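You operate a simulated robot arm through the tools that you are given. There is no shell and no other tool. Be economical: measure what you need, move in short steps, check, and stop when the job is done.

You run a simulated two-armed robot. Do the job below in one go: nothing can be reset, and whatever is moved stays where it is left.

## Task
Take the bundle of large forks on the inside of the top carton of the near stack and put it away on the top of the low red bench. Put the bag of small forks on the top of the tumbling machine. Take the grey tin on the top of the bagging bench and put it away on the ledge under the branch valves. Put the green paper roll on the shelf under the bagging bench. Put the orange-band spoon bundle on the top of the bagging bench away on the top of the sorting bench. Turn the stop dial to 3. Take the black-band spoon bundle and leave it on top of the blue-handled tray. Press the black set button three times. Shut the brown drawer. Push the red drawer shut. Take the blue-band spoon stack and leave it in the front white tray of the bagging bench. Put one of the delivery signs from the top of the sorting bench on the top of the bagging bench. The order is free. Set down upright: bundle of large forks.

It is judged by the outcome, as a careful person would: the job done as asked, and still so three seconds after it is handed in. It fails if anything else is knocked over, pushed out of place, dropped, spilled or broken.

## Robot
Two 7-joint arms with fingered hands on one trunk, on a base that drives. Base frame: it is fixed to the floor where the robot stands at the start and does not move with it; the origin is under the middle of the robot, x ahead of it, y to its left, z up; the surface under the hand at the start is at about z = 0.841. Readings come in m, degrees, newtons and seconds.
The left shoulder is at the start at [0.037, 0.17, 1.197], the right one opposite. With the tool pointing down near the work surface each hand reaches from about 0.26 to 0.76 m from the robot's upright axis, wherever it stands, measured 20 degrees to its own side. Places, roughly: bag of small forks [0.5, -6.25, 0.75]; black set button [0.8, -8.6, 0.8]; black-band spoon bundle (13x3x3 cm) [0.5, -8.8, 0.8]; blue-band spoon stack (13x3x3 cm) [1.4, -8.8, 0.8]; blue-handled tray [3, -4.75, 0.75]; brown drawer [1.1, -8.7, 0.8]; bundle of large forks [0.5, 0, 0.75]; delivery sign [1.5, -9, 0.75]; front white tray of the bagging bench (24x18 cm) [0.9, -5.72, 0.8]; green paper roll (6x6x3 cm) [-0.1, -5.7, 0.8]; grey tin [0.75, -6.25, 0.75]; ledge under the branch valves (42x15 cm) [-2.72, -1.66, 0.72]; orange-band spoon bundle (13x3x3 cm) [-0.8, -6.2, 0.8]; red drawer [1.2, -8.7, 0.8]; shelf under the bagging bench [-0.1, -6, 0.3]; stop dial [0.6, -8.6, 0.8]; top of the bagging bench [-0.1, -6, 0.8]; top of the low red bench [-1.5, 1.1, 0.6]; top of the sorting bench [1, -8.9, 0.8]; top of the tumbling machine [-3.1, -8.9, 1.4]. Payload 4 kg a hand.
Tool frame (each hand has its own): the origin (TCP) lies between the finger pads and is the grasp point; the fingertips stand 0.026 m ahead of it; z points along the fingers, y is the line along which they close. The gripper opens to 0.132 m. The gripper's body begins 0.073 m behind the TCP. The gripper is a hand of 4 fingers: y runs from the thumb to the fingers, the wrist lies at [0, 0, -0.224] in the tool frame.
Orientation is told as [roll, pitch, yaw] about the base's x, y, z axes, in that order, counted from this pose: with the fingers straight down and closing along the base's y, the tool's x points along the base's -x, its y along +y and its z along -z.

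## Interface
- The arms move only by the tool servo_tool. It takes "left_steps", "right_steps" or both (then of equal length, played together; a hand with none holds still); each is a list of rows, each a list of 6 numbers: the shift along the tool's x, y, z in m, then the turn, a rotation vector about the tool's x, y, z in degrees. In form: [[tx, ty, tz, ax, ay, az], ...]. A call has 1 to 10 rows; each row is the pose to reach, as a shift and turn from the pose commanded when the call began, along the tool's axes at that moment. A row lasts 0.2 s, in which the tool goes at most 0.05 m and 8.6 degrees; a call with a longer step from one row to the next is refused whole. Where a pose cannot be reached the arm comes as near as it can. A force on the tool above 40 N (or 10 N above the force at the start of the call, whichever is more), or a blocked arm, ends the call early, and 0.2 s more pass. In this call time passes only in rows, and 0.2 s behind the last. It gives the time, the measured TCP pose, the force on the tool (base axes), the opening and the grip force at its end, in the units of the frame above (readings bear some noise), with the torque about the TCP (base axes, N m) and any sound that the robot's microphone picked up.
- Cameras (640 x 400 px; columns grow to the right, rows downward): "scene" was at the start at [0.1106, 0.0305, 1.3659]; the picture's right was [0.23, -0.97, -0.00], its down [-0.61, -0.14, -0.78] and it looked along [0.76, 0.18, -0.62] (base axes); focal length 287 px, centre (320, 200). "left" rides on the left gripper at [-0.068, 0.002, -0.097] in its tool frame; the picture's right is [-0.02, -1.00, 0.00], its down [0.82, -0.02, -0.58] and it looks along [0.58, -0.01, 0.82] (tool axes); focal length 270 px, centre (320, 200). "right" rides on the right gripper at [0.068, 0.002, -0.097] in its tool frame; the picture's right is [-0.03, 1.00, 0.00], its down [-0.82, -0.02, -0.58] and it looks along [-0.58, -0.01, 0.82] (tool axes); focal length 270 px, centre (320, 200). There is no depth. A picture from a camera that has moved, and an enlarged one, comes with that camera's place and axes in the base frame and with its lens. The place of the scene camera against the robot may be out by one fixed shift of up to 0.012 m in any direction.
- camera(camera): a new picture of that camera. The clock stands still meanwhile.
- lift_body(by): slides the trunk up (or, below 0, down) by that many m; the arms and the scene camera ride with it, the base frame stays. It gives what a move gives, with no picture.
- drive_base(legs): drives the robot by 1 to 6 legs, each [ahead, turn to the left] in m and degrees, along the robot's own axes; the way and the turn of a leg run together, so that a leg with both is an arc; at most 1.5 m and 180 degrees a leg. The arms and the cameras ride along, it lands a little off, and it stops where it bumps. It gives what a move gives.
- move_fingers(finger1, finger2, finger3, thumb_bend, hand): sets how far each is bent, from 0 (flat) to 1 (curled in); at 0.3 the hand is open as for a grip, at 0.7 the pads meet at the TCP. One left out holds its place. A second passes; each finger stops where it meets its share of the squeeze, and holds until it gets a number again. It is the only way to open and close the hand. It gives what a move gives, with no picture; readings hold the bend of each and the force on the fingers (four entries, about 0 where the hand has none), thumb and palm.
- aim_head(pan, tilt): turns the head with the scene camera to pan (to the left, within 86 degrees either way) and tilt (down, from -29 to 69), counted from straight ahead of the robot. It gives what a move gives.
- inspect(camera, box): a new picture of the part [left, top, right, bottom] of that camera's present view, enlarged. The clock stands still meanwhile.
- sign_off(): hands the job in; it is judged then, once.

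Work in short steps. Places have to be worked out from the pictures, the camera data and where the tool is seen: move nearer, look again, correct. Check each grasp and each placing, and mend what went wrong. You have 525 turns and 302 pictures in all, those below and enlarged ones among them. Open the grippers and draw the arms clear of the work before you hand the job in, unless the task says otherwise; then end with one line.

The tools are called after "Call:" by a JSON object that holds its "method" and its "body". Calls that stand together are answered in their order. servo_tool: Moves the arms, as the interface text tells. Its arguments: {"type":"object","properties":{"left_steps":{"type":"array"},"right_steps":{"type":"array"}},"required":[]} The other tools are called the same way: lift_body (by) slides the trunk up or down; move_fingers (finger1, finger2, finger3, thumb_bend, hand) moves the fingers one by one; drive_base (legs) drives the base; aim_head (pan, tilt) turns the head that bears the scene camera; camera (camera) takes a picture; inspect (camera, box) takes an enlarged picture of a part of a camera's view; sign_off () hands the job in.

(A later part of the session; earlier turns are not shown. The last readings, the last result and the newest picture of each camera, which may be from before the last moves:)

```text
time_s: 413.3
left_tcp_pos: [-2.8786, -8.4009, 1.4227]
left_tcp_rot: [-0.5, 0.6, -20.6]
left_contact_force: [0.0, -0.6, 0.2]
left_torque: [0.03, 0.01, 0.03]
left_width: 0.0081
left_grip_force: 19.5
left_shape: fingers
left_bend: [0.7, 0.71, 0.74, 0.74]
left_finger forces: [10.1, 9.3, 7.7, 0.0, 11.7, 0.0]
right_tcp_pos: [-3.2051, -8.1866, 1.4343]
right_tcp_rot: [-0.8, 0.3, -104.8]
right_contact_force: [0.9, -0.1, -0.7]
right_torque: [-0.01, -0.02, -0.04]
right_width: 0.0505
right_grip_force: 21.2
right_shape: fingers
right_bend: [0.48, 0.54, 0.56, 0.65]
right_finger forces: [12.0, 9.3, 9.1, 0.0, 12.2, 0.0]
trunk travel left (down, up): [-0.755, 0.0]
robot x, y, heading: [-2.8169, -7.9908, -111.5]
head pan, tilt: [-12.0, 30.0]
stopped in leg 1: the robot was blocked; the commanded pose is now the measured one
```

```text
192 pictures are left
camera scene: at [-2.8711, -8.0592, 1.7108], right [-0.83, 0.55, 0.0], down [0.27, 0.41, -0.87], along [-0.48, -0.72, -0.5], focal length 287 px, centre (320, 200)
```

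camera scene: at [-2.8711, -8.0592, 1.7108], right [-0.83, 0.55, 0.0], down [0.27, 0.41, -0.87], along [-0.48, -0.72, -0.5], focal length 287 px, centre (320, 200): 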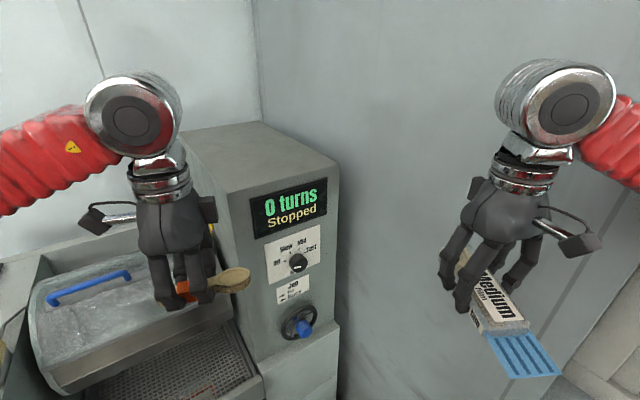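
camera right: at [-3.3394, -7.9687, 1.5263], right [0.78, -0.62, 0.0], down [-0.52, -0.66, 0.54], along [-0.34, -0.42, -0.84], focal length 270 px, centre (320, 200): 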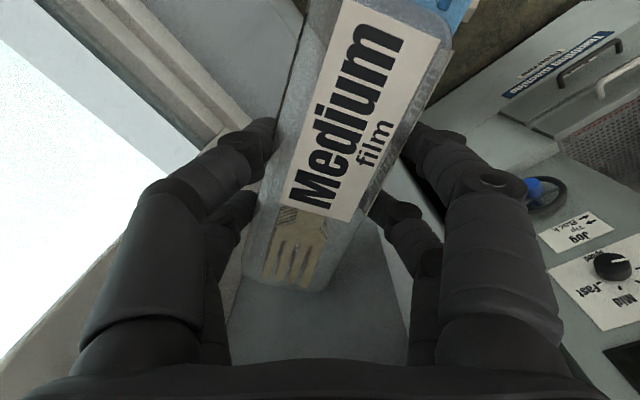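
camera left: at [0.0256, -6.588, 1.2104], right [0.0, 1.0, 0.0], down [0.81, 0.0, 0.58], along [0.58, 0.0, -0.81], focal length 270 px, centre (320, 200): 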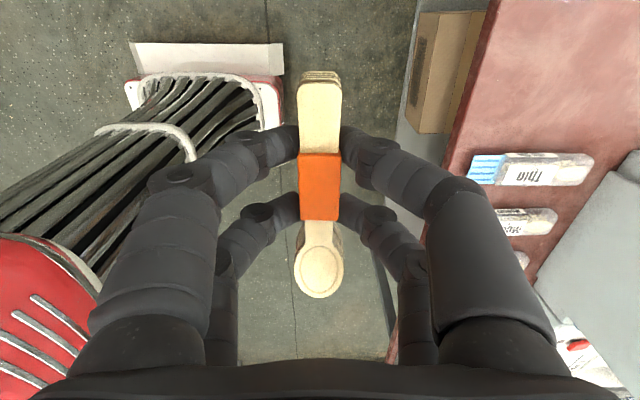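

The elbow is near the west wall. I raise the bag and extend the arm forward-inward first, then drive in.

Call:
{"method": "servo_tool", "body": {"right_steps": [[0, 0.02, -0.04, 0, 0, 0], [0, 0.05, -0.07, 0, 0, 0], [-0.02, 0.08, -0.1, 0, 0, 0], [-0.05, 0.11, -0.11, 0, 0, 0], [-0.08, 0.14, -0.11, 0, 0, 0], [-0.11, 0.17, -0.11, 0, 0, 0], [-0.14, 0.2, -0.11, 0, 0, 0], [-0.17, 0.22, -0.11, 0, 0, 0]]}}

Call:
{"method": "drive_base", "body": {"legs": [[0.22, 0]]}}

Call:
{"method": "camera", "body": {"camera": "scene"}}

```text
time_s: 415.1
left_tcp_pos: [-2.887, -8.404, 1.4213]
left_tcp_rot: [-0.1, 0.3, -20.4]
left_contact_force: [-0.2, 0.0, -1.2]
left_torque: [-0.04, 0.01, -0.03]
left_width: 0.008
left_grip_force: 19.5
left_shape: fingers
left_bend: [0.7, 0.71, 0.74, 0.74]
left_finger forces: [10.1, 9.5, 7.8, 0.1, 11.7, 0.2]
right_tcp_pos: [-3.045, -8.4128, 1.5355]
right_tcp_rot: [-0.3, 0.6, -105.0]
right_contact_force: [-0.1, -0.3, -1.1]
right_torque: [0.0, -0.03, -0.02]
right_width: 0.05
right_grip_force: 21.5
right_shape: fingers
right_bend: [0.48, 0.54, 0.56, 0.65]
right_finger forces: [11.7, 9.3, 8.9, 0.1, 12.2, 0.1]
trunk travel left (down, up): [-0.755, 0.0]
robot x, y, heading: [-2.8146, -7.9889, -111.3]
head pan, tilt: [-12.0, 30.0]
```

```text
time_s: 416.8
left_tcp_pos: [-2.9588, -8.6116, 1.4216]
left_tcp_rot: [-0.1, 0.7, -20.2]
left_contact_force: [0.3, -0.4, -1.0]
left_torque: [0.03, -0.02, 0.0]
left_width: 0.0081
left_grip_force: 20.0
left_shape: fingers
left_bend: [0.7, 0.71, 0.74, 0.74]
left_finger forces: [10.1, 9.6, 8.6, 0.1, 11.5, 0.1]
right_tcp_pos: [-3.116, -8.6213, 1.5357]
right_tcp_rot: [-0.7, 0.6, -104.5]
right_contact_force: [0.4, 0.0, -0.5]
right_torque: [0.0, -0.03, -0.02]
right_width: 0.0501
right_grip_force: 21.2
right_shape: fingers
right_bend: [0.48, 0.54, 0.56, 0.65]
right_finger forces: [11.8, 9.3, 8.9, 0.1, 12.1, 0.0]
trunk travel left (down, up): [-0.755, 0.0]
robot x, y, heading: [-2.8967, -8.198, -111.0]
head pan, tilt: [-12.0, 30.0]
```

```text
191 pictures are left
camera scene: at [-2.9547, -8.2707, 1.7103], right [-0.84, 0.55, 0.0], down [0.27, 0.42, -0.87], along [-0.47, -0.73, -0.5], focal length 287 px, centre (320, 200)
```

scene: 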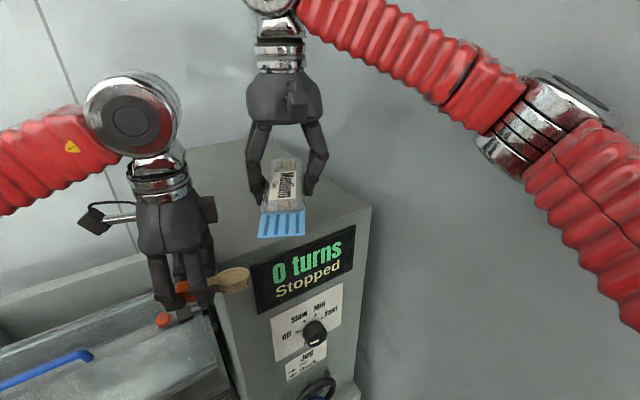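

The bag is over the column top. I raise the left hand to keep the spoon bundle off the column, and push the bag further in.

Call:
{"method": "servo_tool", "body": {"left_steps": [[0, 0, -0.03, 0, 0, 0], [0, 0, -0.06, 0, 0, 0], [0, 0, -0.1, 0, 0, 0], [0, 0, -0.1, 0, 0, 0]], "right_steps": [[0, 0, 0, 0, 0, 0], [-0.045, 0, 0, 0, 0, 0], [-0.09, 0, 0, 0, 0, 0], [-0.135, 0, 0, 0, 0, 0]]}}

Call:
{"method": "camera", "body": {"camera": "right"}}

Call:
{"method": "camera", "body": {"camera": "scene"}}

```text
time_s: 417.8
left_tcp_pos: [-2.9618, -8.6136, 1.5204]
left_tcp_rot: [0.0, 0.4, -20.2]
left_contact_force: [-0.4, 0.0, 0.1]
left_torque: [-0.03, 0.0, 0.01]
left_width: 0.0078
left_grip_force: 20.1
left_shape: fingers
left_bend: [0.7, 0.71, 0.74, 0.74]
left_finger forces: [10.1, 9.4, 7.8, 0.0, 11.7, 0.1]
right_tcp_pos: [-3.156, -8.7502, 1.532]
right_tcp_rot: [-0.4, 0.6, -104.5]
right_contact_force: [0.2, -0.9, -0.9]
right_torque: [0.0, 0.02, 0.02]
right_width: 0.0502
right_grip_force: 21.6
right_shape: fingers
right_bend: [0.48, 0.54, 0.56, 0.65]
right_finger forces: [11.8, 9.3, 8.9, 0.0, 12.0, 0.0]
trunk travel left (down, up): [-0.755, 0.0]
robot x, y, heading: [-2.8974, -8.1977, -110.8]
head pan, tilt: [-12.0, 30.0]
```

```text
190 pictures are left
camera right: at [-3.1372, -8.6857, 1.6303], right [0.96, -0.28, -0.01], down [-0.22, -0.79, 0.57], along [-0.16, -0.54, -0.82], focal length 270 px, centre (320, 200)
```

right: 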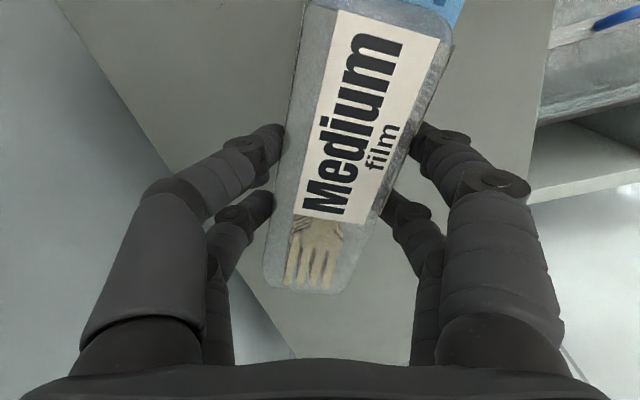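

```text
189 pictures are left
camera scene: at [-2.9595, -8.2719, 1.7101], right [-0.84, 0.54, 0.0], down [0.27, 0.42, -0.87], along [-0.47, -0.73, -0.5], focal length 287 px, centre (320, 200)
```

scene: 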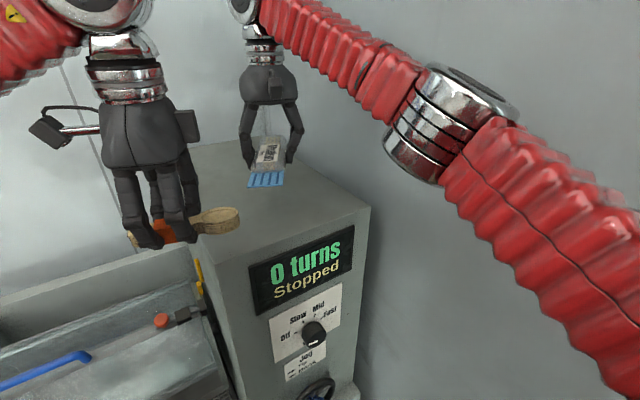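

I move 6 cm deeper while lowering to just above the top.

Call:
{"method": "servo_tool", "body": {"right_steps": [[-0.02, -0.005, 0.02, 0, 0, 0], [-0.04, -0.01, 0.04, 0, 0, 0], [-0.06, -0.01, 0.06, 0, 0, 0], [-0.06, -0.01, 0.075, 0, 0, 0]]}}

Call:
{"method": "camera", "body": {"camera": "scene"}}

```text
time_s: 418.8
left_tcp_pos: [-2.9588, -8.614, 1.5211]
left_tcp_rot: [-0.2, 0.5, -20.3]
left_contact_force: [0.0, 0.2, -0.1]
left_torque: [0.04, 0.05, -0.01]
left_width: 0.0081
left_grip_force: 19.6
left_shape: fingers
left_bend: [0.7, 0.71, 0.74, 0.74]
left_finger forces: [10.1, 9.3, 7.7, 0.0, 11.7, 0.0]
right_tcp_pos: [-3.1708, -8.7909, 1.4564]
right_tcp_rot: [-0.5, 0.6, -104.6]
right_contact_force: [0.3, -1.4, 1.0]
right_torque: [0.07, 0.02, 0.03]
right_width: 0.0502
right_grip_force: 20.9
right_shape: fingers
right_bend: [0.48, 0.54, 0.56, 0.66]
right_finger forces: [11.6, 9.3, 8.8, 0.0, 12.3, 0.1]
right hand out of reach, approached as far as the arm can: row 2, 3, 4
trunk travel left (down, up): [-0.755, 0.0]
robot x, y, heading: [-2.9034, -8.1945, -110.9]
head pan, tilt: [-12.0, 30.0]
```

```text
188 pictures are left
camera scene: at [-2.956, -8.2714, 1.7103], right [-0.84, 0.54, 0.0], down [0.27, 0.42, -0.87], along [-0.47, -0.73, -0.5], focal length 287 px, centre (320, 200)
```

scene: 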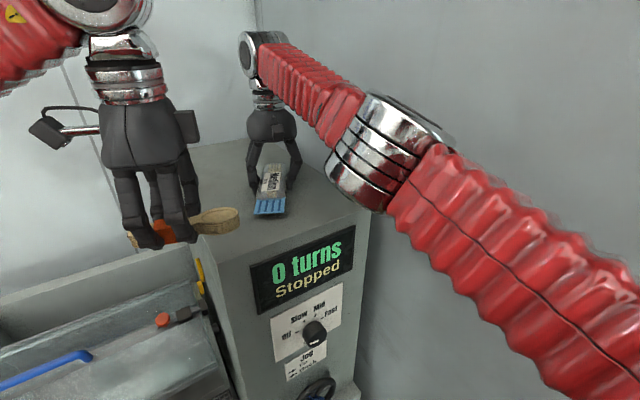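

The bag lies fully over the top now. I lower to contact.

Call:
{"method": "servo_tool", "body": {"right_steps": [[0, 0, 0.008, 0, 0, 0], [0, 0, 0.014, 0, 0, 0], [0, 0, 0.018, 0, 0, 0], [0, 0, 0.022, 0, 0, 0], [0, 0, 0.026, 0, 0, 0]]}}

```text
time_s: 419.4
left_tcp_pos: [-2.9611, -8.6111, 1.5216]
left_tcp_rot: [-0.1, 0.4, -20.3]
left_contact_force: [0.1, -0.7, -0.8]
left_torque: [-0.02, -0.03, -0.01]
left_width: 0.0079
left_grip_force: 19.5
left_shape: fingers
left_bend: [0.7, 0.71, 0.74, 0.74]
left_finger forces: [10.1, 9.4, 7.7, 0.0, 11.7, 0.0]
right_tcp_pos: [-3.1721, -8.7886, 1.4527]
right_tcp_rot: [-0.2, -0.2, -104.6]
right_contact_force: [2.0, 1.3, 10.3]
right_torque: [0.04, -0.47, -0.01]
right_width: 0.0503
right_grip_force: 21.6
right_shape: fingers
right_bend: [0.49, 0.54, 0.57, 0.67]
right_finger forces: [12.2, 10.3, 8.9, 0.1, 12.5, 0.1]
trunk travel left (down, up): [-0.755, 0.0]
robot x, y, heading: [-2.9029, -8.1964, -111.0]
head pan, tilt: [-12.0, 30.0]
stopped in row 2 (right hand): the force on the tool passed its limit at 46 N (the readings are from after the stop); the commanded pose is now the measured one
```

Contact. I ease up 4 mm, open, and lift away.

Call:
{"method": "servo_tool", "body": {"right_steps": [[0, 0, -0.004, 0, 0, 0]]}}

Call:
{"method": "move_fingers", "body": {"hand": "right", "finger1": 0.4, "finger2": 0.4, "finger3": 0.4, "thumb_bend": 0.4}}

Call:
{"method": "servo_tool", "body": {"right_steps": [[0, 0, -0.03, 0, 0, 0], [0.0, 0, -0.07, 0, 0, 0], [0.03, 0, -0.1, 0, 0, 0], [0.07, 0, -0.1, 0, 0, 0], [0.11, 0, -0.1, 0, 0, 0], [0.15, 0, -0.1, 0, 0, 0], [0.19, 0, -0.1, 0, 0, 0], [0.23, 0, -0.1, 0, 0, 0]]}}

Call:
{"method": "camera", "body": {"camera": "scene"}}

```text
time_s: 419.8
left_tcp_pos: [-2.9609, -8.6124, 1.5214]
left_tcp_rot: [-0.1, 0.5, -20.3]
left_contact_force: [0.4, 0.5, -0.8]
left_torque: [-0.02, -0.01, -0.03]
left_width: 0.0079
left_grip_force: 19.4
left_shape: fingers
left_bend: [0.7, 0.71, 0.74, 0.74]
left_finger forces: [10.1, 9.3, 7.7, 0.0, 11.6, 0.0]
right_tcp_pos: [-3.174, -8.7892, 1.4539]
right_tcp_rot: [-0.4, 0.0, -104.6]
right_contact_force: [0.3, 0.6, 1.4]
right_torque: [0.09, -0.11, 0.04]
right_width: 0.0503
right_grip_force: 20.9
right_shape: fingers
right_bend: [0.49, 0.54, 0.57, 0.67]
right_finger forces: [12.1, 9.1, 8.6, 0.1, 12.5, 0.1]
trunk travel left (down, up): [-0.755, 0.0]
robot x, y, heading: [-2.8993, -8.1947, -111.0]
head pan, tilt: [-12.0, 30.0]
```

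```text
time_s: 420.8
left_tcp_pos: [-2.9633, -8.6123, 1.521]
left_tcp_rot: [-0.1, 0.4, -20.3]
left_contact_force: [-0.2, 0.3, -0.2]
left_torque: [0.01, 0.0, 0.0]
left_width: 0.008
left_grip_force: 19.2
left_shape: fingers
left_bend: [0.7, 0.71, 0.74, 0.74]
left_finger forces: [10.1, 9.3, 7.7, 0.0, 11.7, 0.1]
right_tcp_pos: [-3.1747, -8.7902, 1.4531]
right_tcp_rot: [-0.3, -0.1, -104.7]
right_contact_force: [0.9, -0.6, 0.5]
right_torque: [-0.02, -0.01, -0.02]
right_width: 0.0991
right_grip_force: 0.0
right_shape: fingers
right_bend: [0.4, 0.4, 0.4, 0.4]
right_finger forces: [0.0, 0.0, 0.1, 0.0, 0.0, 0.0]
trunk travel left (down, up): [-0.755, 0.0]
robot x, y, heading: [-2.9016, -8.1951, -111.0]
head pan, tilt: [-12.0, 30.0]
```

```text
time_s: 422.6
left_tcp_pos: [-2.9603, -8.6126, 1.5214]
left_tcp_rot: [0.0, 0.5, -20.4]
left_contact_force: [0.1, -0.1, -0.8]
left_torque: [0.0, 0.01, -0.02]
left_width: 0.0077
left_grip_force: 19.3
left_shape: fingers
left_bend: [0.7, 0.71, 0.74, 0.74]
left_finger forces: [10.2, 9.2, 7.7, 0.1, 11.6, 0.0]
right_tcp_pos: [-3.1034, -8.7492, 1.5824]
right_tcp_rot: [-0.2, 0.1, -104.7]
right_contact_force: [0.2, 0.5, -0.6]
right_torque: [0.03, 0.06, 0.01]
right_width: 0.0995
right_grip_force: 0.0
right_shape: fingers
right_bend: [0.4, 0.4, 0.4, 0.4]
right_finger forces: [0.0, 0.0, 0.2, 0.0, 0.0, 0.0]
right hand out of reach, approached as far as the arm can: row 2, 4, 5, 6, 7, 8
trunk travel left (down, up): [-0.755, 0.0]
robot x, y, heading: [-2.9002, -8.1928, -111.0]
head pan, tilt: [-12.0, 30.0]
```

```text
187 pictures are left
camera scene: at [-2.958, -8.2708, 1.7102], right [-0.84, 0.55, 0.0], down [0.27, 0.42, -0.87], along [-0.47, -0.73, -0.5], focal length 287 px, centre (320, 200)
```

scene: 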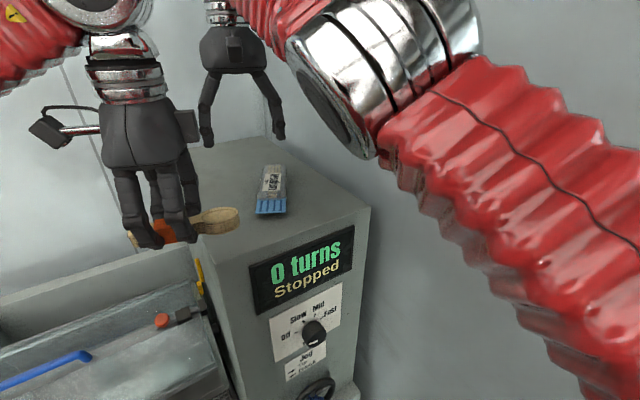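

The bag rests flat on the column top. I reverse straight out.

Call:
{"method": "drive_base", "body": {"legs": [[-0.45, 0]]}}

Call:
{"method": "camera", "body": {"camera": "scene"}}

```text
time_s: 425.3
left_tcp_pos: [-2.8024, -8.1965, 1.5224]
left_tcp_rot: [0.1, 0.5, -20.3]
left_contact_force: [-0.3, 0.4, -0.2]
left_torque: [-0.02, 0.0, 0.0]
left_width: 0.0079
left_grip_force: 19.6
left_shape: fingers
left_bend: [0.7, 0.71, 0.74, 0.74]
left_finger forces: [10.1, 9.2, 7.7, 0.1, 11.7, 0.0]
right_tcp_pos: [-2.946, -8.3318, 1.5833]
right_tcp_rot: [-0.2, -0.1, -104.8]
right_contact_force: [0.1, 1.1, 0.5]
right_torque: [0.01, -0.02, 0.04]
right_width: 0.0995
right_grip_force: 0.1
right_shape: fingers
right_bend: [0.4, 0.4, 0.4, 0.4]
right_finger forces: [0.0, 0.0, 0.1, 0.1, 0.2, 0.1]
trunk travel left (down, up): [-0.755, 0.0]
robot x, y, heading: [-2.7425, -7.7765, -111.2]
head pan, tilt: [-12.0, 30.0]
```

```text
186 pictures are left
camera scene: at [-2.8003, -7.8536, 1.7101], right [-0.84, 0.55, 0.0], down [0.27, 0.42, -0.87], along [-0.47, -0.72, -0.5], focal length 287 px, centre (320, 200)
```

scene: 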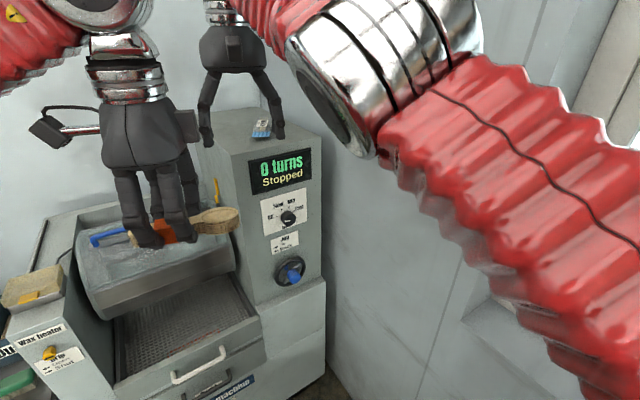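

Next I bring the right hand down to a natural pose and turn east.

Call:
{"method": "servo_tool", "body": {"right_steps": [[0.02, -0.02, 0.04, 0, 0, 0], [0.04, -0.04, 0.08, 0, 0, 0], [0.06, -0.06, 0.12, 0, 0, 0], [0.08, -0.08, 0.16, 0, 0, 0], [0.1, -0.1, 0.2, 0, 0, 0]], "left_steps": [[0, 0, 0.02, 0, 0, 0], [0, 0, 0.04, 0, 0, 0], [0, 0, 0.06, 0, 0, 0], [0, 0, 0.08, 0, 0, 0], [0, 0, 0.1, 0, 0, 0]]}}

Call:
{"method": "drive_base", "body": {"legs": [[0, 42]]}}

Call:
{"method": "drive_base", "body": {"legs": [[0, 42]]}}

Call:
{"method": "drive_base", "body": {"legs": [[0, 30]]}}

```text
time_s: 426.5
left_tcp_pos: [-2.8039, -8.1942, 1.4219]
left_tcp_rot: [-0.1, 0.4, -20.3]
left_contact_force: [-0.1, -1.2, 0.8]
left_torque: [-0.01, 0.0, -0.01]
left_width: 0.0081
left_grip_force: 19.5
left_shape: fingers
left_bend: [0.7, 0.71, 0.74, 0.74]
left_finger forces: [10.0, 9.4, 7.7, 0.0, 11.8, 0.1]
right_tcp_pos: [-3.0267, -8.3801, 1.4185]
right_tcp_rot: [-0.1, -0.1, -104.7]
right_contact_force: [-0.1, -1.4, 0.9]
right_torque: [0.0, -0.03, 0.01]
right_width: 0.1
right_grip_force: 0.1
right_shape: fingers
right_bend: [0.4, 0.4, 0.4, 0.4]
right_finger forces: [0.0, 0.0, 0.0, 0.1, 0.0, 0.0]
right hand out of reach, approached as far as the arm can: row 1, 2, 3, 4, 5
trunk travel left (down, up): [-0.755, 0.0]
robot x, y, heading: [-2.7407, -7.7807, -110.8]
head pan, tilt: [-12.0, 30.0]
```

```text
time_s: 428.1
left_tcp_pos: [-2.6723, -8.195, 1.4246]
left_tcp_rot: [0.0, 0.5, -2.1]
left_contact_force: [0.9, -0.2, -0.1]
left_torque: [0.0, 0.03, 0.0]
left_width: 0.0081
left_grip_force: 19.4
left_shape: fingers
left_bend: [0.7, 0.71, 0.74, 0.74]
left_finger forces: [10.1, 9.2, 7.6, 0.0, 11.6, 0.1]
right_tcp_pos: [-2.8305, -8.4384, 1.4165]
right_tcp_rot: [-0.4, 0.4, -87.0]
right_contact_force: [0.3, -0.7, 0.5]
right_torque: [0.02, 0.05, 0.02]
right_width: 0.0998
right_grip_force: 0.0
right_shape: fingers
right_bend: [0.4, 0.4, 0.4, 0.4]
right_finger forces: [0.0, 0.1, 0.0, 0.0, 0.0, 0.0]
trunk travel left (down, up): [-0.755, 0.0]
robot x, y, heading: [-2.7644, -7.7794, -92.4]
head pan, tilt: [-12.0, 30.0]
stopped in leg 1: the robot was blocked; the commanded pose is now the measured one
```

```text
time_s: 429.5
left_tcp_pos: [-2.5895, -8.1653, 1.4237]
left_tcp_rot: [-0.1, 0.4, 10.1]
left_contact_force: [0.2, 0.0, -0.4]
left_torque: [-0.03, -0.02, 0.02]
left_width: 0.0079
left_grip_force: 19.1
left_shape: fingers
left_bend: [0.7, 0.71, 0.74, 0.74]
left_finger forces: [10.2, 9.2, 7.8, 0.0, 11.7, 0.1]
right_tcp_pos: [-2.689, -8.4343, 1.4214]
right_tcp_rot: [-0.8, -0.4, -74.3]
right_contact_force: [0.8, -0.4, 0.4]
right_torque: [-0.02, 0.06, 0.0]
right_width: 0.0996
right_grip_force: 0.0
right_shape: fingers
right_bend: [0.4, 0.4, 0.4, 0.4]
right_finger forces: [0.0, 0.1, 0.0, 0.0, 0.1, 0.0]
trunk travel left (down, up): [-0.755, 0.0]
robot x, y, heading: [-2.7738, -7.7807, -80.1]
head pan, tilt: [-12.0, 30.0]
stopped in leg 1: the robot was blocked; the commanded pose is now the measured one
```

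```text
time_s: 431.0
left_tcp_pos: [-2.4849, -8.0938, 1.4238]
left_tcp_rot: [0.0, 0.4, 27.6]
left_contact_force: [0.5, 0.3, -1.0]
left_torque: [-0.04, 0.08, -0.01]
left_width: 0.0078
left_grip_force: 20.2
left_shape: fingers
left_bend: [0.7, 0.71, 0.74, 0.74]
left_finger forces: [10.4, 9.3, 7.8, 0.0, 11.8, 0.0]
right_tcp_pos: [-2.5049, -8.3788, 1.4155]
right_tcp_rot: [-0.9, 0.4, -57.4]
right_contact_force: [-0.1, -0.4, 0.4]
right_torque: [0.03, -0.02, 0.0]
right_width: 0.0996
right_grip_force: 0.0
right_shape: fingers
right_bend: [0.4, 0.4, 0.4, 0.4]
right_finger forces: [0.0, 0.1, 0.1, 0.0, 0.0, 0.1]
trunk travel left (down, up): [-0.755, 0.0]
robot x, y, heading: [-2.7893, -7.7897, -62.0]
head pan, tilt: [-12.0, 30.0]
stopped in leg 1: the robot was blocked; the commanded pose is now the measured one
```

The tail is likely against the pallet. I go forward a bit before turning on.

Call:
{"method": "drive_base", "body": {"legs": [[0.2, 0], [0, 38]]}}

Call:
{"method": "aim_head", "body": {"pan": 0, "tilt": 30}}

Call:
{"method": "camera", "body": {"camera": "scene"}}

```text
time_s: 434.3
left_tcp_pos: [-2.2753, -8.0754, 1.4244]
left_tcp_rot: [0.1, 0.5, 58.9]
left_contact_force: [0.3, 0.5, -0.9]
left_torque: [-0.02, 0.05, 0.02]
left_width: 0.008
left_grip_force: 19.6
left_shape: fingers
left_bend: [0.7, 0.71, 0.74, 0.74]
left_finger forces: [10.6, 9.4, 7.9, 0.1, 12.0, 0.0]
right_tcp_pos: [-2.1521, -8.3259, 1.4102]
right_tcp_rot: [-0.8, 1.2, -25.7]
right_contact_force: [0.2, 0.4, -0.1]
right_torque: [-0.06, 0.04, 0.01]
right_width: 0.1
right_grip_force: 0.1
right_shape: fingers
right_bend: [0.4, 0.4, 0.4, 0.4]
right_finger forces: [0.0, 0.0, 0.1, 0.0, 0.1, 0.0]
trunk travel left (down, up): [-0.755, 0.0]
robot x, y, heading: [-2.7134, -8.0014, -30.2]
head pan, tilt: [-12.0, 30.0]
stopped in leg 2: the robot was blocked; the commanded pose is now the measured one
```

```text
time_s: 435.0
left_tcp_pos: [-2.2779, -8.0769, 1.4256]
left_tcp_rot: [0.0, 0.4, 58.8]
left_contact_force: [0.4, -0.9, -0.2]
left_torque: [0.02, 0.0, 0.01]
left_width: 0.0076
left_grip_force: 20.2
left_shape: fingers
left_bend: [0.7, 0.71, 0.74, 0.74]
left_finger forces: [10.6, 9.3, 7.8, 0.0, 12.1, 0.0]
right_tcp_pos: [-2.1549, -8.3243, 1.4102]
right_tcp_rot: [-0.7, 1.0, -25.5]
right_contact_force: [-1.1, 0.2, -0.3]
right_torque: [-0.04, -0.01, 0.01]
right_width: 0.0998
right_grip_force: 0.0
right_shape: fingers
right_bend: [0.4, 0.4, 0.4, 0.4]
right_finger forces: [0.0, 0.0, 0.0, 0.0, 0.1, 0.1]
trunk travel left (down, up): [-0.755, 0.0]
robot x, y, heading: [-2.7108, -7.9989, -29.9]
head pan, tilt: [0.0, 30.0]
```

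```text
185 pictures are left
camera scene: at [-2.6315, -8.0382, 1.7102], right [-0.5, -0.87, 0.0], down [-0.43, 0.25, -0.87], along [0.75, -0.43, -0.5], focal length 287 px, centre (320, 200)
```

scene: 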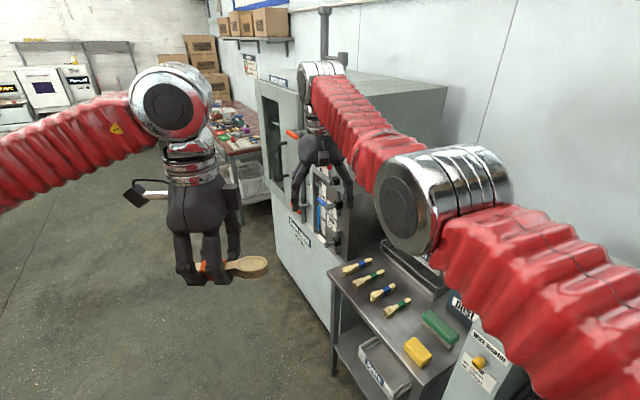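

The right arm reaches toward the steam cabinet; I draw it in before turning further.

Call:
{"method": "servo_tool", "body": {"right_steps": [[0.04, 0, 0, 0, 0, 0], [0.08, 0, 0, 0, 0, 0], [0.12, -0.01, 0, 0, 0, 0], [0.16, -0.02, 0, 0, 0, 0], [0.2, -0.03, 0, 0, 0, 0], [0.24, -0.04, 0, 0, 0, 0]]}}

Call:
{"method": "drive_base", "body": {"legs": [[0, 36], [0.6, 0]]}}

Call:
{"method": "camera", "body": {"camera": "scene"}}

```text
time_s: 436.4
left_tcp_pos: [-2.2755, -8.0771, 1.4257]
left_tcp_rot: [0.0, 0.4, 58.9]
left_contact_force: [0.2, 0.1, 0.1]
left_torque: [-0.02, 0.0, -0.01]
left_width: 0.0076
left_grip_force: 20.4
left_shape: fingers
left_bend: [0.7, 0.71, 0.74, 0.74]
left_finger forces: [10.6, 9.3, 7.8, 0.0, 12.0, 0.1]
right_tcp_pos: [-2.1634, -8.3218, 1.411]
right_tcp_rot: [-0.8, 1.1, -25.7]
right_contact_force: [0.1, -0.4, 0.3]
right_torque: [0.0, 0.05, 0.0]
right_width: 0.0999
right_grip_force: 0.0
right_shape: fingers
right_bend: [0.4, 0.4, 0.4, 0.4]
right_finger forces: [0.0, 0.0, 0.1, 0.1, 0.0, 0.0]
right hand out of reach, approached as far as the arm can: row 1, 2, 3, 4, 5, 6
trunk travel left (down, up): [-0.755, 0.0]
robot x, y, heading: [-2.7171, -7.9965, -30.0]
head pan, tilt: [0.0, 30.0]
```

```text
time_s: 438.3
left_tcp_pos: [-2.2812, -7.8819, 1.427]
left_tcp_rot: [0.0, 0.6, 84.7]
left_contact_force: [0.3, 0.1, -0.7]
left_torque: [0.03, -0.01, -0.02]
left_width: 0.0075
left_grip_force: 20.0
left_shape: fingers
left_bend: [0.7, 0.71, 0.74, 0.74]
left_finger forces: [10.7, 9.3, 7.8, 0.0, 12.0, 0.0]
right_tcp_pos: [-2.0699, -8.0508, 1.4107]
right_tcp_rot: [-0.5, 1.0, 0.4]
right_contact_force: [0.4, 0.1, 0.5]
right_torque: [0.0, -0.02, 0.0]
right_width: 0.0998
right_grip_force: 0.0
right_shape: fingers
right_bend: [0.4, 0.4, 0.4, 0.4]
right_finger forces: [0.1, 0.0, 0.1, 0.0, 0.0, 0.1]
trunk travel left (down, up): [-0.755, 0.0]
robot x, y, heading: [-2.7123, -8.0284, -3.5]
head pan, tilt: [0.0, 30.0]
stopped in leg 1: the robot was blocked; the commanded pose is now the measured one
```

```text
184 pictures are left
camera scene: at [-2.6143, -8.0213, 1.7101], right [-0.06, -1.0, 0.0], down [-0.5, 0.03, -0.87], along [0.86, -0.05, -0.5], focal length 287 px, centre (320, 200)
```

scene: 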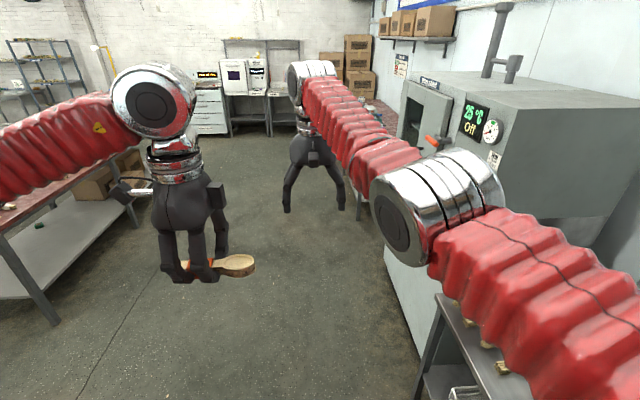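

The right arm sits at a joint limit; I lower the hand to free it.

Call:
{"method": "servo_tool", "body": {"right_steps": [[0, -0.01, 0.04, 0, 0, 0], [0, -0.02, 0.08, 0, 0, 0], [0, -0.03, 0.12, 0, 0, 0], [0, -0.04, 0.16, 0, 0, 0], [0.03, -0.05, 0.2, 0, 0, 0], [0.06, -0.06, 0.22, 0, 0, 0], [0.1, -0.07, 0.22, 0, 0, 0], [0.14, -0.08, 0.22, 0, 0, 0]]}}

```text
refused: row 5 steps farther than a row can; nothing moved
```

Call:
{"method": "servo_tool", "body": {"right_steps": [[0, -0.01, 0.04, 0, 0, 0], [0, -0.02, 0.08, 0, 0, 0], [0, -0.03, 0.12, 0, 0, 0], [0, -0.04, 0.16, 0, 0, 0], [0.02, -0.05, 0.19, 0, 0, 0], [0.05, -0.06, 0.21, 0, 0, 0], [0.09, -0.07, 0.21, 0, 0, 0], [0.13, -0.08, 0.21, 0, 0, 0]]}}

Call:
{"method": "camera", "body": {"camera": "scene"}}

```text
time_s: 440.1
left_tcp_pos: [-2.2838, -7.8833, 1.4264]
left_tcp_rot: [-0.2, 0.4, 84.6]
left_contact_force: [0.5, -0.8, 0.1]
left_torque: [0.0, -0.04, -0.01]
left_width: 0.0076
left_grip_force: 19.8
left_shape: fingers
left_bend: [0.7, 0.71, 0.74, 0.74]
left_finger forces: [10.7, 9.4, 8.0, 0.0, 12.0, 0.0]
right_tcp_pos: [-2.213, -8.1398, 1.2019]
right_tcp_rot: [-0.6, 0.9, 0.2]
right_contact_force: [-0.5, -0.4, 0.0]
right_torque: [0.02, 0.01, -0.01]
right_width: 0.1001
right_grip_force: 0.2
right_shape: fingers
right_bend: [0.4, 0.4, 0.4, 0.4]
right_finger forces: [0.0, 0.1, 0.0, 0.0, 0.0, 0.0]
trunk travel left (down, up): [-0.755, 0.0]
robot x, y, heading: [-2.7105, -8.0245, -3.3]
head pan, tilt: [0.0, 30.0]
```

```text
183 pictures are left
camera scene: at [-2.618, -8.0231, 1.7104], right [-0.06, -1.0, 0.0], down [-0.5, 0.03, -0.87], along [0.86, -0.05, -0.5], focal length 287 px, centre (320, 200)
```

scene: 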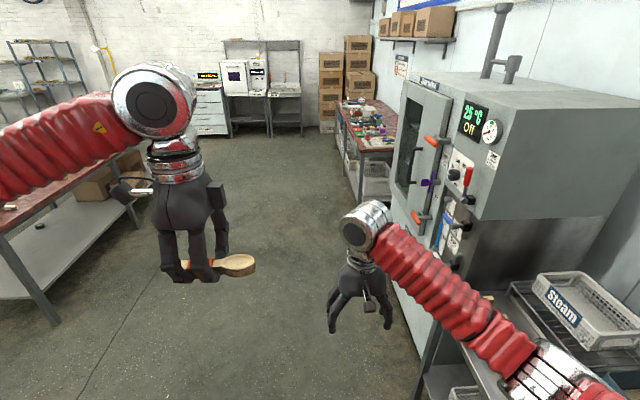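

Freed. I drive back east toward the sorting bench.

Call:
{"method": "drive_base", "body": {"legs": [[0, 14], [1.2, 0], [1.2, 0], [0.9, 0], [0, -40]]}}

Call:
{"method": "drive_base", "body": {"legs": [[0, -40]]}}

```text
time_s: 459.2
left_tcp_pos: [0.9513, -7.461, 1.4255]
left_tcp_rot: [-0.1, 0.4, 59.7]
left_contact_force: [0.5, -0.5, -0.7]
left_torque: [-0.02, 0.0, 0.0]
left_width: 0.0079
left_grip_force: 19.8
left_shape: fingers
left_bend: [0.7, 0.71, 0.74, 0.74]
left_finger forces: [10.7, 9.4, 7.9, 0.1, 12.1, 0.1]
right_tcp_pos: [0.9093, -7.7241, 1.2007]
right_tcp_rot: [-0.5, 1.0, -24.7]
right_contact_force: [0.6, 0.2, -0.3]
right_torque: [0.0, 0.0, 0.02]
right_width: 0.1
right_grip_force: 0.0
right_shape: fingers
right_bend: [0.4, 0.4, 0.4, 0.4]
right_finger forces: [0.1, 0.0, 0.0, 0.0, 0.0, 0.0]
trunk travel left (down, up): [-0.755, 0.0]
robot x, y, heading: [0.5205, -7.3783, -28.3]
head pan, tilt: [0.0, 30.0]
```

```text
time_s: 461.7
left_tcp_pos: [0.8025, -7.7181, 1.4278]
left_tcp_rot: [0.0, 0.4, 20.6]
left_contact_force: [0.3, 0.2, 0.2]
left_torque: [0.01, -0.01, 0.01]
left_width: 0.0078
left_grip_force: 20.8
left_shape: fingers
left_bend: [0.7, 0.71, 0.74, 0.74]
left_finger forces: [10.7, 9.5, 8.1, 0.1, 12.1, 0.0]
right_tcp_pos: [0.6039, -7.8945, 1.2021]
right_tcp_rot: [-0.7, 1.0, -63.9]
right_contact_force: [0.2, 0.6, -0.1]
right_torque: [0.0, -0.01, 0.0]
right_width: 0.0997
right_grip_force: 0.0
right_shape: fingers
right_bend: [0.4, 0.4, 0.4, 0.4]
right_finger forces: [0.0, 0.1, 0.0, 0.1, 0.0, 0.0]
trunk travel left (down, up): [-0.755, 0.0]
robot x, y, heading: [0.555, -7.3673, -66.9]
head pan, tilt: [0.0, 30.0]
```

Call:
{"method": "drive_base", "body": {"legs": [[0.55, 0], [0, -22]]}}

Call:
{"method": "aim_head", "body": {"pan": 0, "tilt": 48}}

Call:
{"method": "camera", "body": {"camera": "scene"}}

```text
time_s: 466.2
left_tcp_pos: [0.869, -8.2932, 1.4278]
left_tcp_rot: [-0.1, 0.4, -1.2]
left_contact_force: [-0.1, -1.0, 0.0]
left_torque: [0.01, -0.02, 0.05]
left_width: 0.0074
left_grip_force: 20.2
left_shape: fingers
left_bend: [0.7, 0.71, 0.74, 0.74]
left_finger forces: [10.8, 9.7, 8.3, 0.1, 12.1, 0.1]
right_tcp_pos: [0.6189, -8.3838, 1.2029]
right_tcp_rot: [-0.5, 1.0, -85.5]
right_contact_force: [0.6, 0.6, 0.0]
right_torque: [-0.02, 0.04, 0.0]
right_width: 0.1
right_grip_force: 0.1
right_shape: fingers
right_bend: [0.4, 0.4, 0.4, 0.4]
right_finger forces: [0.1, 0.0, 0.1, 0.0, 0.0, 0.1]
trunk travel left (down, up): [-0.755, 0.0]
robot x, y, heading: [0.7926, -7.8717, -88.6]
head pan, tilt: [0.0, 30.0]
```

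```text
time_s: 467.0
left_tcp_pos: [0.8675, -8.293, 1.4291]
left_tcp_rot: [-0.1, 0.3, -1.1]
left_contact_force: [0.0, -0.7, 0.0]
left_torque: [-0.02, 0.03, 0.0]
left_width: 0.0078
left_grip_force: 20.4
left_shape: fingers
left_bend: [0.7, 0.71, 0.74, 0.74]
left_finger forces: [10.7, 9.8, 8.3, 0.1, 12.1, 0.0]
right_tcp_pos: [0.6179, -8.3844, 1.2029]
right_tcp_rot: [-0.5, 0.9, -85.5]
right_contact_force: [-1.2, -0.9, -0.4]
right_torque: [0.0, -0.03, 0.01]
right_width: 0.1
right_grip_force: 0.0
right_shape: fingers
right_bend: [0.4, 0.4, 0.4, 0.4]
right_finger forces: [0.1, 0.0, 0.0, 0.0, 0.1, 0.1]
trunk travel left (down, up): [-0.755, 0.0]
robot x, y, heading: [0.7886, -7.877, -88.7]
head pan, tilt: [0.0, 48.0]
```

```text
182 pictures are left
camera scene: at [0.7862, -7.9528, 1.6834], right [-1.0, -0.02, 0.0], down [-0.02, 0.74, -0.67], along [0.02, -0.67, -0.74], focal length 287 px, centre (320, 200)
```

scene: 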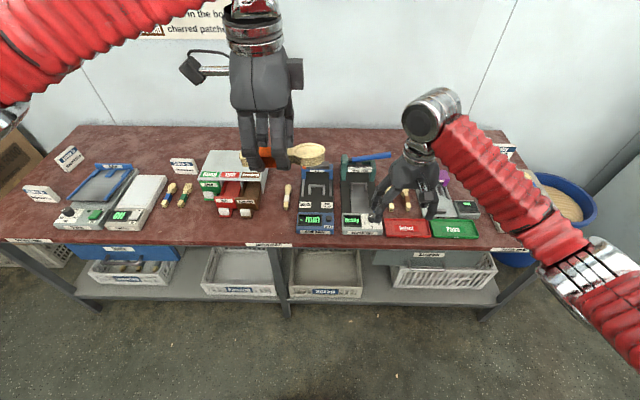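

I lower the trunk 0.2, keep the right hand up, and inspect the depth gauge and bend tester with the hand camera.

Call:
{"method": "servo_tool", "body": {"right_steps": [[0.02, 0.03, -0.03, 0, 0, 0], [0.04, 0.06, -0.06, 0, 0, 0], [0.05, 0.09, -0.09, 0, 0, 0], [0.05, 0.1, -0.12, 0, 0, 0], [0.05, 0.1, -0.14, 0, 0, 0]]}}

Call:
{"method": "lift_body", "body": {"by": -0.22}}

Call:
{"method": "camera", "body": {"camera": "right"}}

```text
time_s: 468.2
left_tcp_pos: [0.8684, -8.292, 1.4279]
left_tcp_rot: [0.0, 0.4, -1.1]
left_contact_force: [0.3, -0.3, -0.3]
left_torque: [-0.05, 0.0, -0.02]
left_width: 0.0075
left_grip_force: 20.9
left_shape: fingers
left_bend: [0.7, 0.71, 0.74, 0.74]
left_finger forces: [10.8, 9.8, 8.4, 0.0, 12.2, 0.1]
right_tcp_pos: [0.7169, -8.3281, 1.3435]
right_tcp_rot: [-0.6, 1.1, -85.5]
right_contact_force: [0.3, 0.0, -0.2]
right_torque: [0.02, 0.01, 0.06]
right_width: 0.0999
right_grip_force: 0.0
right_shape: fingers
right_bend: [0.4, 0.4, 0.4, 0.4]
right_finger forces: [0.0, 0.0, 0.1, 0.1, 0.0, 0.0]
trunk travel left (down, up): [-0.755, 0.0]
robot x, y, heading: [0.7909, -7.8747, -88.8]
head pan, tilt: [0.0, 48.0]
```

```text
time_s: 470.5
left_tcp_pos: [0.8673, -8.2928, 1.2075]
left_tcp_rot: [-0.1, 0.4, -1.1]
left_contact_force: [-0.5, -0.5, 0.5]
left_torque: [0.0, 0.02, 0.0]
left_width: 0.0079
left_grip_force: 20.5
left_shape: fingers
left_bend: [0.7, 0.71, 0.74, 0.74]
left_finger forces: [10.7, 9.7, 8.2, 0.1, 12.1, 0.1]
right_tcp_pos: [0.7164, -8.3278, 1.1223]
right_tcp_rot: [-0.5, 0.9, -85.6]
right_contact_force: [-0.1, 0.6, 0.8]
right_torque: [-0.02, -0.01, 0.01]
right_width: 0.0998
right_grip_force: 0.0
right_shape: fingers
right_bend: [0.4, 0.4, 0.4, 0.4]
right_finger forces: [0.0, 0.1, 0.0, 0.1, 0.0, 0.0]
trunk travel left (down, up): [-0.535, 0.22]
robot x, y, heading: [0.7905, -7.8768, -88.5]
head pan, tilt: [0.0, 48.0]
```

```text
181 pictures are left
camera right: at [0.7129, -8.2606, 1.221], right [1.0, 0.05, -0.01], down [0.05, -0.82, 0.56], along [0.02, -0.56, -0.83], focal length 270 px, centre (320, 200)
```

right: 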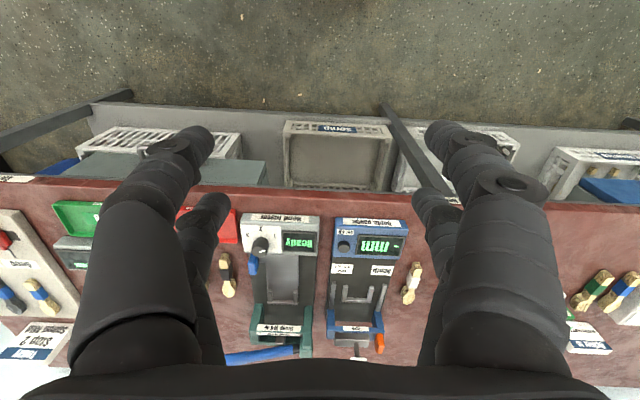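

Call:
{"method": "inspect", "body": {"camera": "right", "box": [220, 190, 440, 340]}}

Call:
{"method": "aim_head", "body": {"pan": -8, "tilt": 50}}

Call:
{"method": "camera", "body": {"camera": "scene"}}

```text
2.67 times, centred on (330, 265) of right
camera zoom: at [0.7129, -8.2606, 1.221], right [1.0, 0.05, -0.01], down [0.05, -0.82, 0.56], along [0.02, -0.56, -0.83], focal length 721 px, centre (293, 27)
```

zoom: 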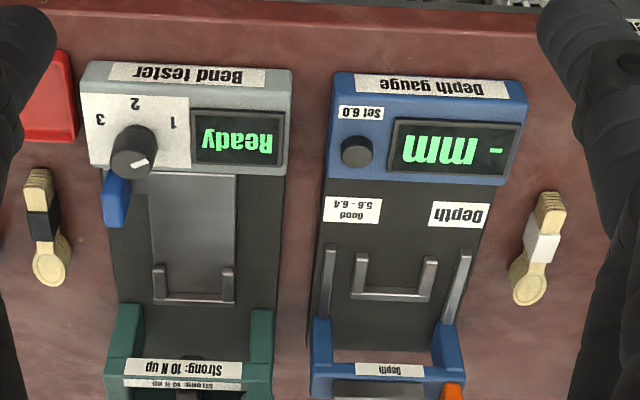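

```text
time_s: 471.2
left_tcp_pos: [0.8689, -8.2929, 1.2066]
left_tcp_rot: [-0.2, 0.3, -1.0]
left_contact_force: [0.1, -0.2, -0.4]
left_torque: [0.01, -0.01, 0.03]
left_width: 0.0078
left_grip_force: 21.2
left_shape: fingers
left_bend: [0.7, 0.71, 0.74, 0.74]
left_finger forces: [10.8, 9.6, 8.3, 0.0, 12.1, 0.0]
right_tcp_pos: [0.7161, -8.3281, 1.1227]
right_tcp_rot: [-0.5, 1.0, -85.5]
right_contact_force: [-0.3, 0.4, -0.4]
right_torque: [0.02, 0.01, -0.02]
right_width: 0.1
right_grip_force: 0.0
right_shape: fingers
right_bend: [0.4, 0.4, 0.4, 0.4]
right_finger forces: [0.0, 0.1, 0.0, 0.0, 0.0, 0.0]
trunk travel left (down, up): [-0.535, 0.22]
robot x, y, heading: [0.7923, -7.877, -88.6]
head pan, tilt: [-8.0, 50.0]
```

```text
179 pictures are left
camera scene: at [0.7767, -7.9573, 1.4605], right [-0.99, 0.12, 0.0], down [0.09, 0.76, -0.64], along [-0.07, -0.64, -0.77], focal length 287 px, centre (320, 200)
```

scene: 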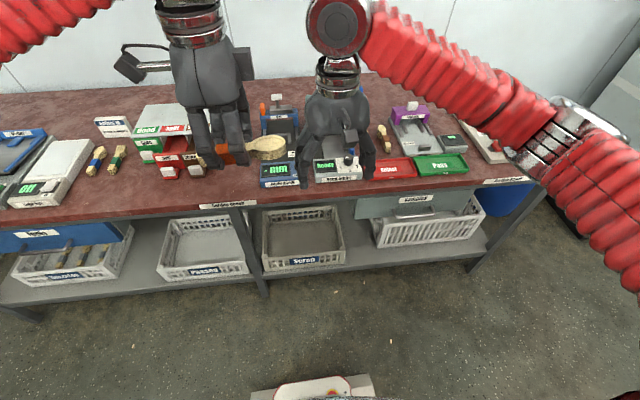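

I bring the right hand nearer to view the dial closely.

Call:
{"method": "servo_tool", "body": {"right_steps": [[-0.02, -0.03, 0.03, 0, 0, 0], [-0.04, -0.06, 0.06, 0, 0, 0], [-0.06, -0.08, 0.09, 0, 0, 0], [-0.08, -0.09, 0.12, 0, 0, 0]]}}

Call:
{"method": "inspect", "body": {"camera": "right", "box": [180, 120, 460, 300]}}

```text
time_s: 472.2
left_tcp_pos: [0.8675, -8.2932, 1.2073]
left_tcp_rot: [0.1, 0.4, -1.1]
left_contact_force: [0.7, 0.3, -0.3]
left_torque: [-0.01, 0.01, 0.03]
left_width: 0.0079
left_grip_force: 20.1
left_shape: fingers
left_bend: [0.7, 0.71, 0.74, 0.74]
left_finger forces: [10.8, 9.6, 8.3, 0.0, 12.1, 0.0]
right_tcp_pos: [0.6276, -8.4136, 1.0033]
right_tcp_rot: [-0.4, 1.0, -85.5]
right_contact_force: [-1.0, -0.2, 0.2]
right_torque: [0.01, 0.04, 0.01]
right_width: 0.1002
right_grip_force: 0.0
right_shape: fingers
right_bend: [0.4, 0.4, 0.4, 0.4]
right_finger forces: [0.0, 0.0, 0.0, 0.0, 0.0, 0.1]
trunk travel left (down, up): [-0.535, 0.22]
robot x, y, heading: [0.791, -7.8723, -88.4]
head pan, tilt: [-8.0, 50.0]
```

```text
2.22 times, centred on (320, 210) of right
camera zoom: at [0.6245, -8.3466, 1.1015], right [1.0, 0.05, -0.01], down [0.05, -0.82, 0.56], along [0.02, -0.56, -0.83], focal length 601 px, centre (320, 178)
```

zoom: 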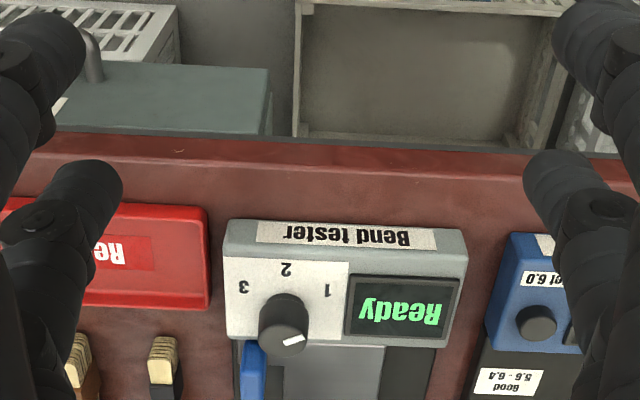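

The pointer sits at 1; labels 1-2-3 run counter-clockwise seen from above, so the dial must turn about +140° via 2. I'll pinch it with the thumb and middle finger in two strokes. First curl the outer fingers, pre-turn the hand and hover over the knob.

Call:
{"method": "move_fingers", "body": {"hand": "right", "finger1": 1.0, "finger2": 0.5, "finger3": 1.0, "thumb_bend": 0.5}}

Call:
{"method": "servo_tool", "body": {"right_steps": [[-0.03, 0, 0, 0, 0, 8], [-0.06, 0, 0, 0, 0, 16], [-0.09, -0.001, 0, 0, 0, 24], [-0.12, -0.002, 0, 0, 0, 32], [-0.15, -0.003, 0, 0, 0, 40], [-0.19, -0.003, 0, 0, 0, 42]]}}

Call:
{"method": "camera", "body": {"camera": "right"}}

Call:
{"method": "camera", "body": {"camera": "scene"}}

```text
time_s: 473.2
left_tcp_pos: [0.8691, -8.2924, 1.2086]
left_tcp_rot: [-0.1, 0.5, -1.2]
left_contact_force: [-0.8, -0.9, 0.0]
left_torque: [-0.02, -0.01, -0.01]
left_width: 0.0075
left_grip_force: 19.8
left_shape: fingers
left_bend: [0.7, 0.71, 0.74, 0.74]
left_finger forces: [10.8, 9.7, 8.2, 0.1, 12.1, 0.1]
right_tcp_pos: [0.6283, -8.413, 1.0044]
right_tcp_rot: [-0.6, 1.0, -85.5]
right_contact_force: [-0.1, -1.0, 0.0]
right_torque: [0.01, -0.02, -0.02]
right_width: 0.0437
right_grip_force: 0.1
right_shape: fingers
right_bend: [1.0, 0.5, 1.0, 0.5]
right_finger forces: [0.0, 0.0, 0.0, 0.1, 0.0, 0.0]
trunk travel left (down, up): [-0.535, 0.22]
robot x, y, heading: [0.7914, -7.8734, -88.7]
head pan, tilt: [-8.0, 50.0]
```

```text
time_s: 474.6
left_tcp_pos: [0.8629, -8.2933, 1.2084]
left_tcp_rot: [0.1, 0.2, -1.2]
left_contact_force: [-1.1, -1.0, -0.4]
left_torque: [-0.01, -0.14, 0.01]
left_width: 0.0073
left_grip_force: 21.0
left_shape: fingers
left_bend: [0.7, 0.71, 0.74, 0.74]
left_finger forces: [10.8, 9.7, 8.4, 0.0, 12.1, 0.0]
right_tcp_pos: [0.6307, -8.5746, 1.0045]
right_tcp_rot: [-0.7, 0.3, -127.2]
right_contact_force: [-0.9, -0.3, 0.2]
right_torque: [0.02, -0.08, 0.0]
right_width: 0.0436
right_grip_force: 0.1
right_shape: fingers
right_bend: [1.0, 0.5, 1.0, 0.5]
right_finger forces: [0.0, 0.0, 0.0, 0.1, 0.1, 0.0]
right hand out of reach, approached as far as the arm can: row 6
trunk travel left (down, up): [-0.535, 0.22]
robot x, y, heading: [0.7907, -7.8745, -88.5]
head pan, tilt: [-8.0, 50.0]
```

```text
177 pictures are left
camera right: at [0.6738, -8.5222, 1.1015], right [0.78, -0.63, -0.01], down [-0.51, -0.64, 0.57], along [-0.37, -0.44, -0.82], focal length 270 px, centre (320, 200)
```

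right: 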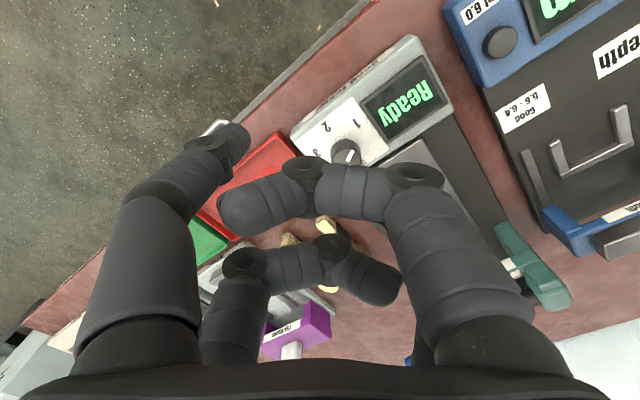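

```text
176 pictures are left
camera scene: at [0.7717, -7.9577, 1.4603], right [-0.99, 0.12, 0.0], down [0.09, 0.76, -0.64], along [-0.07, -0.64, -0.77], focal length 287 px, centre (320, 200)
```

scene: 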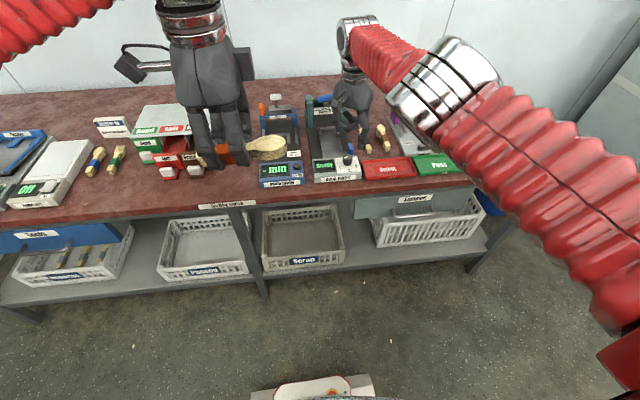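

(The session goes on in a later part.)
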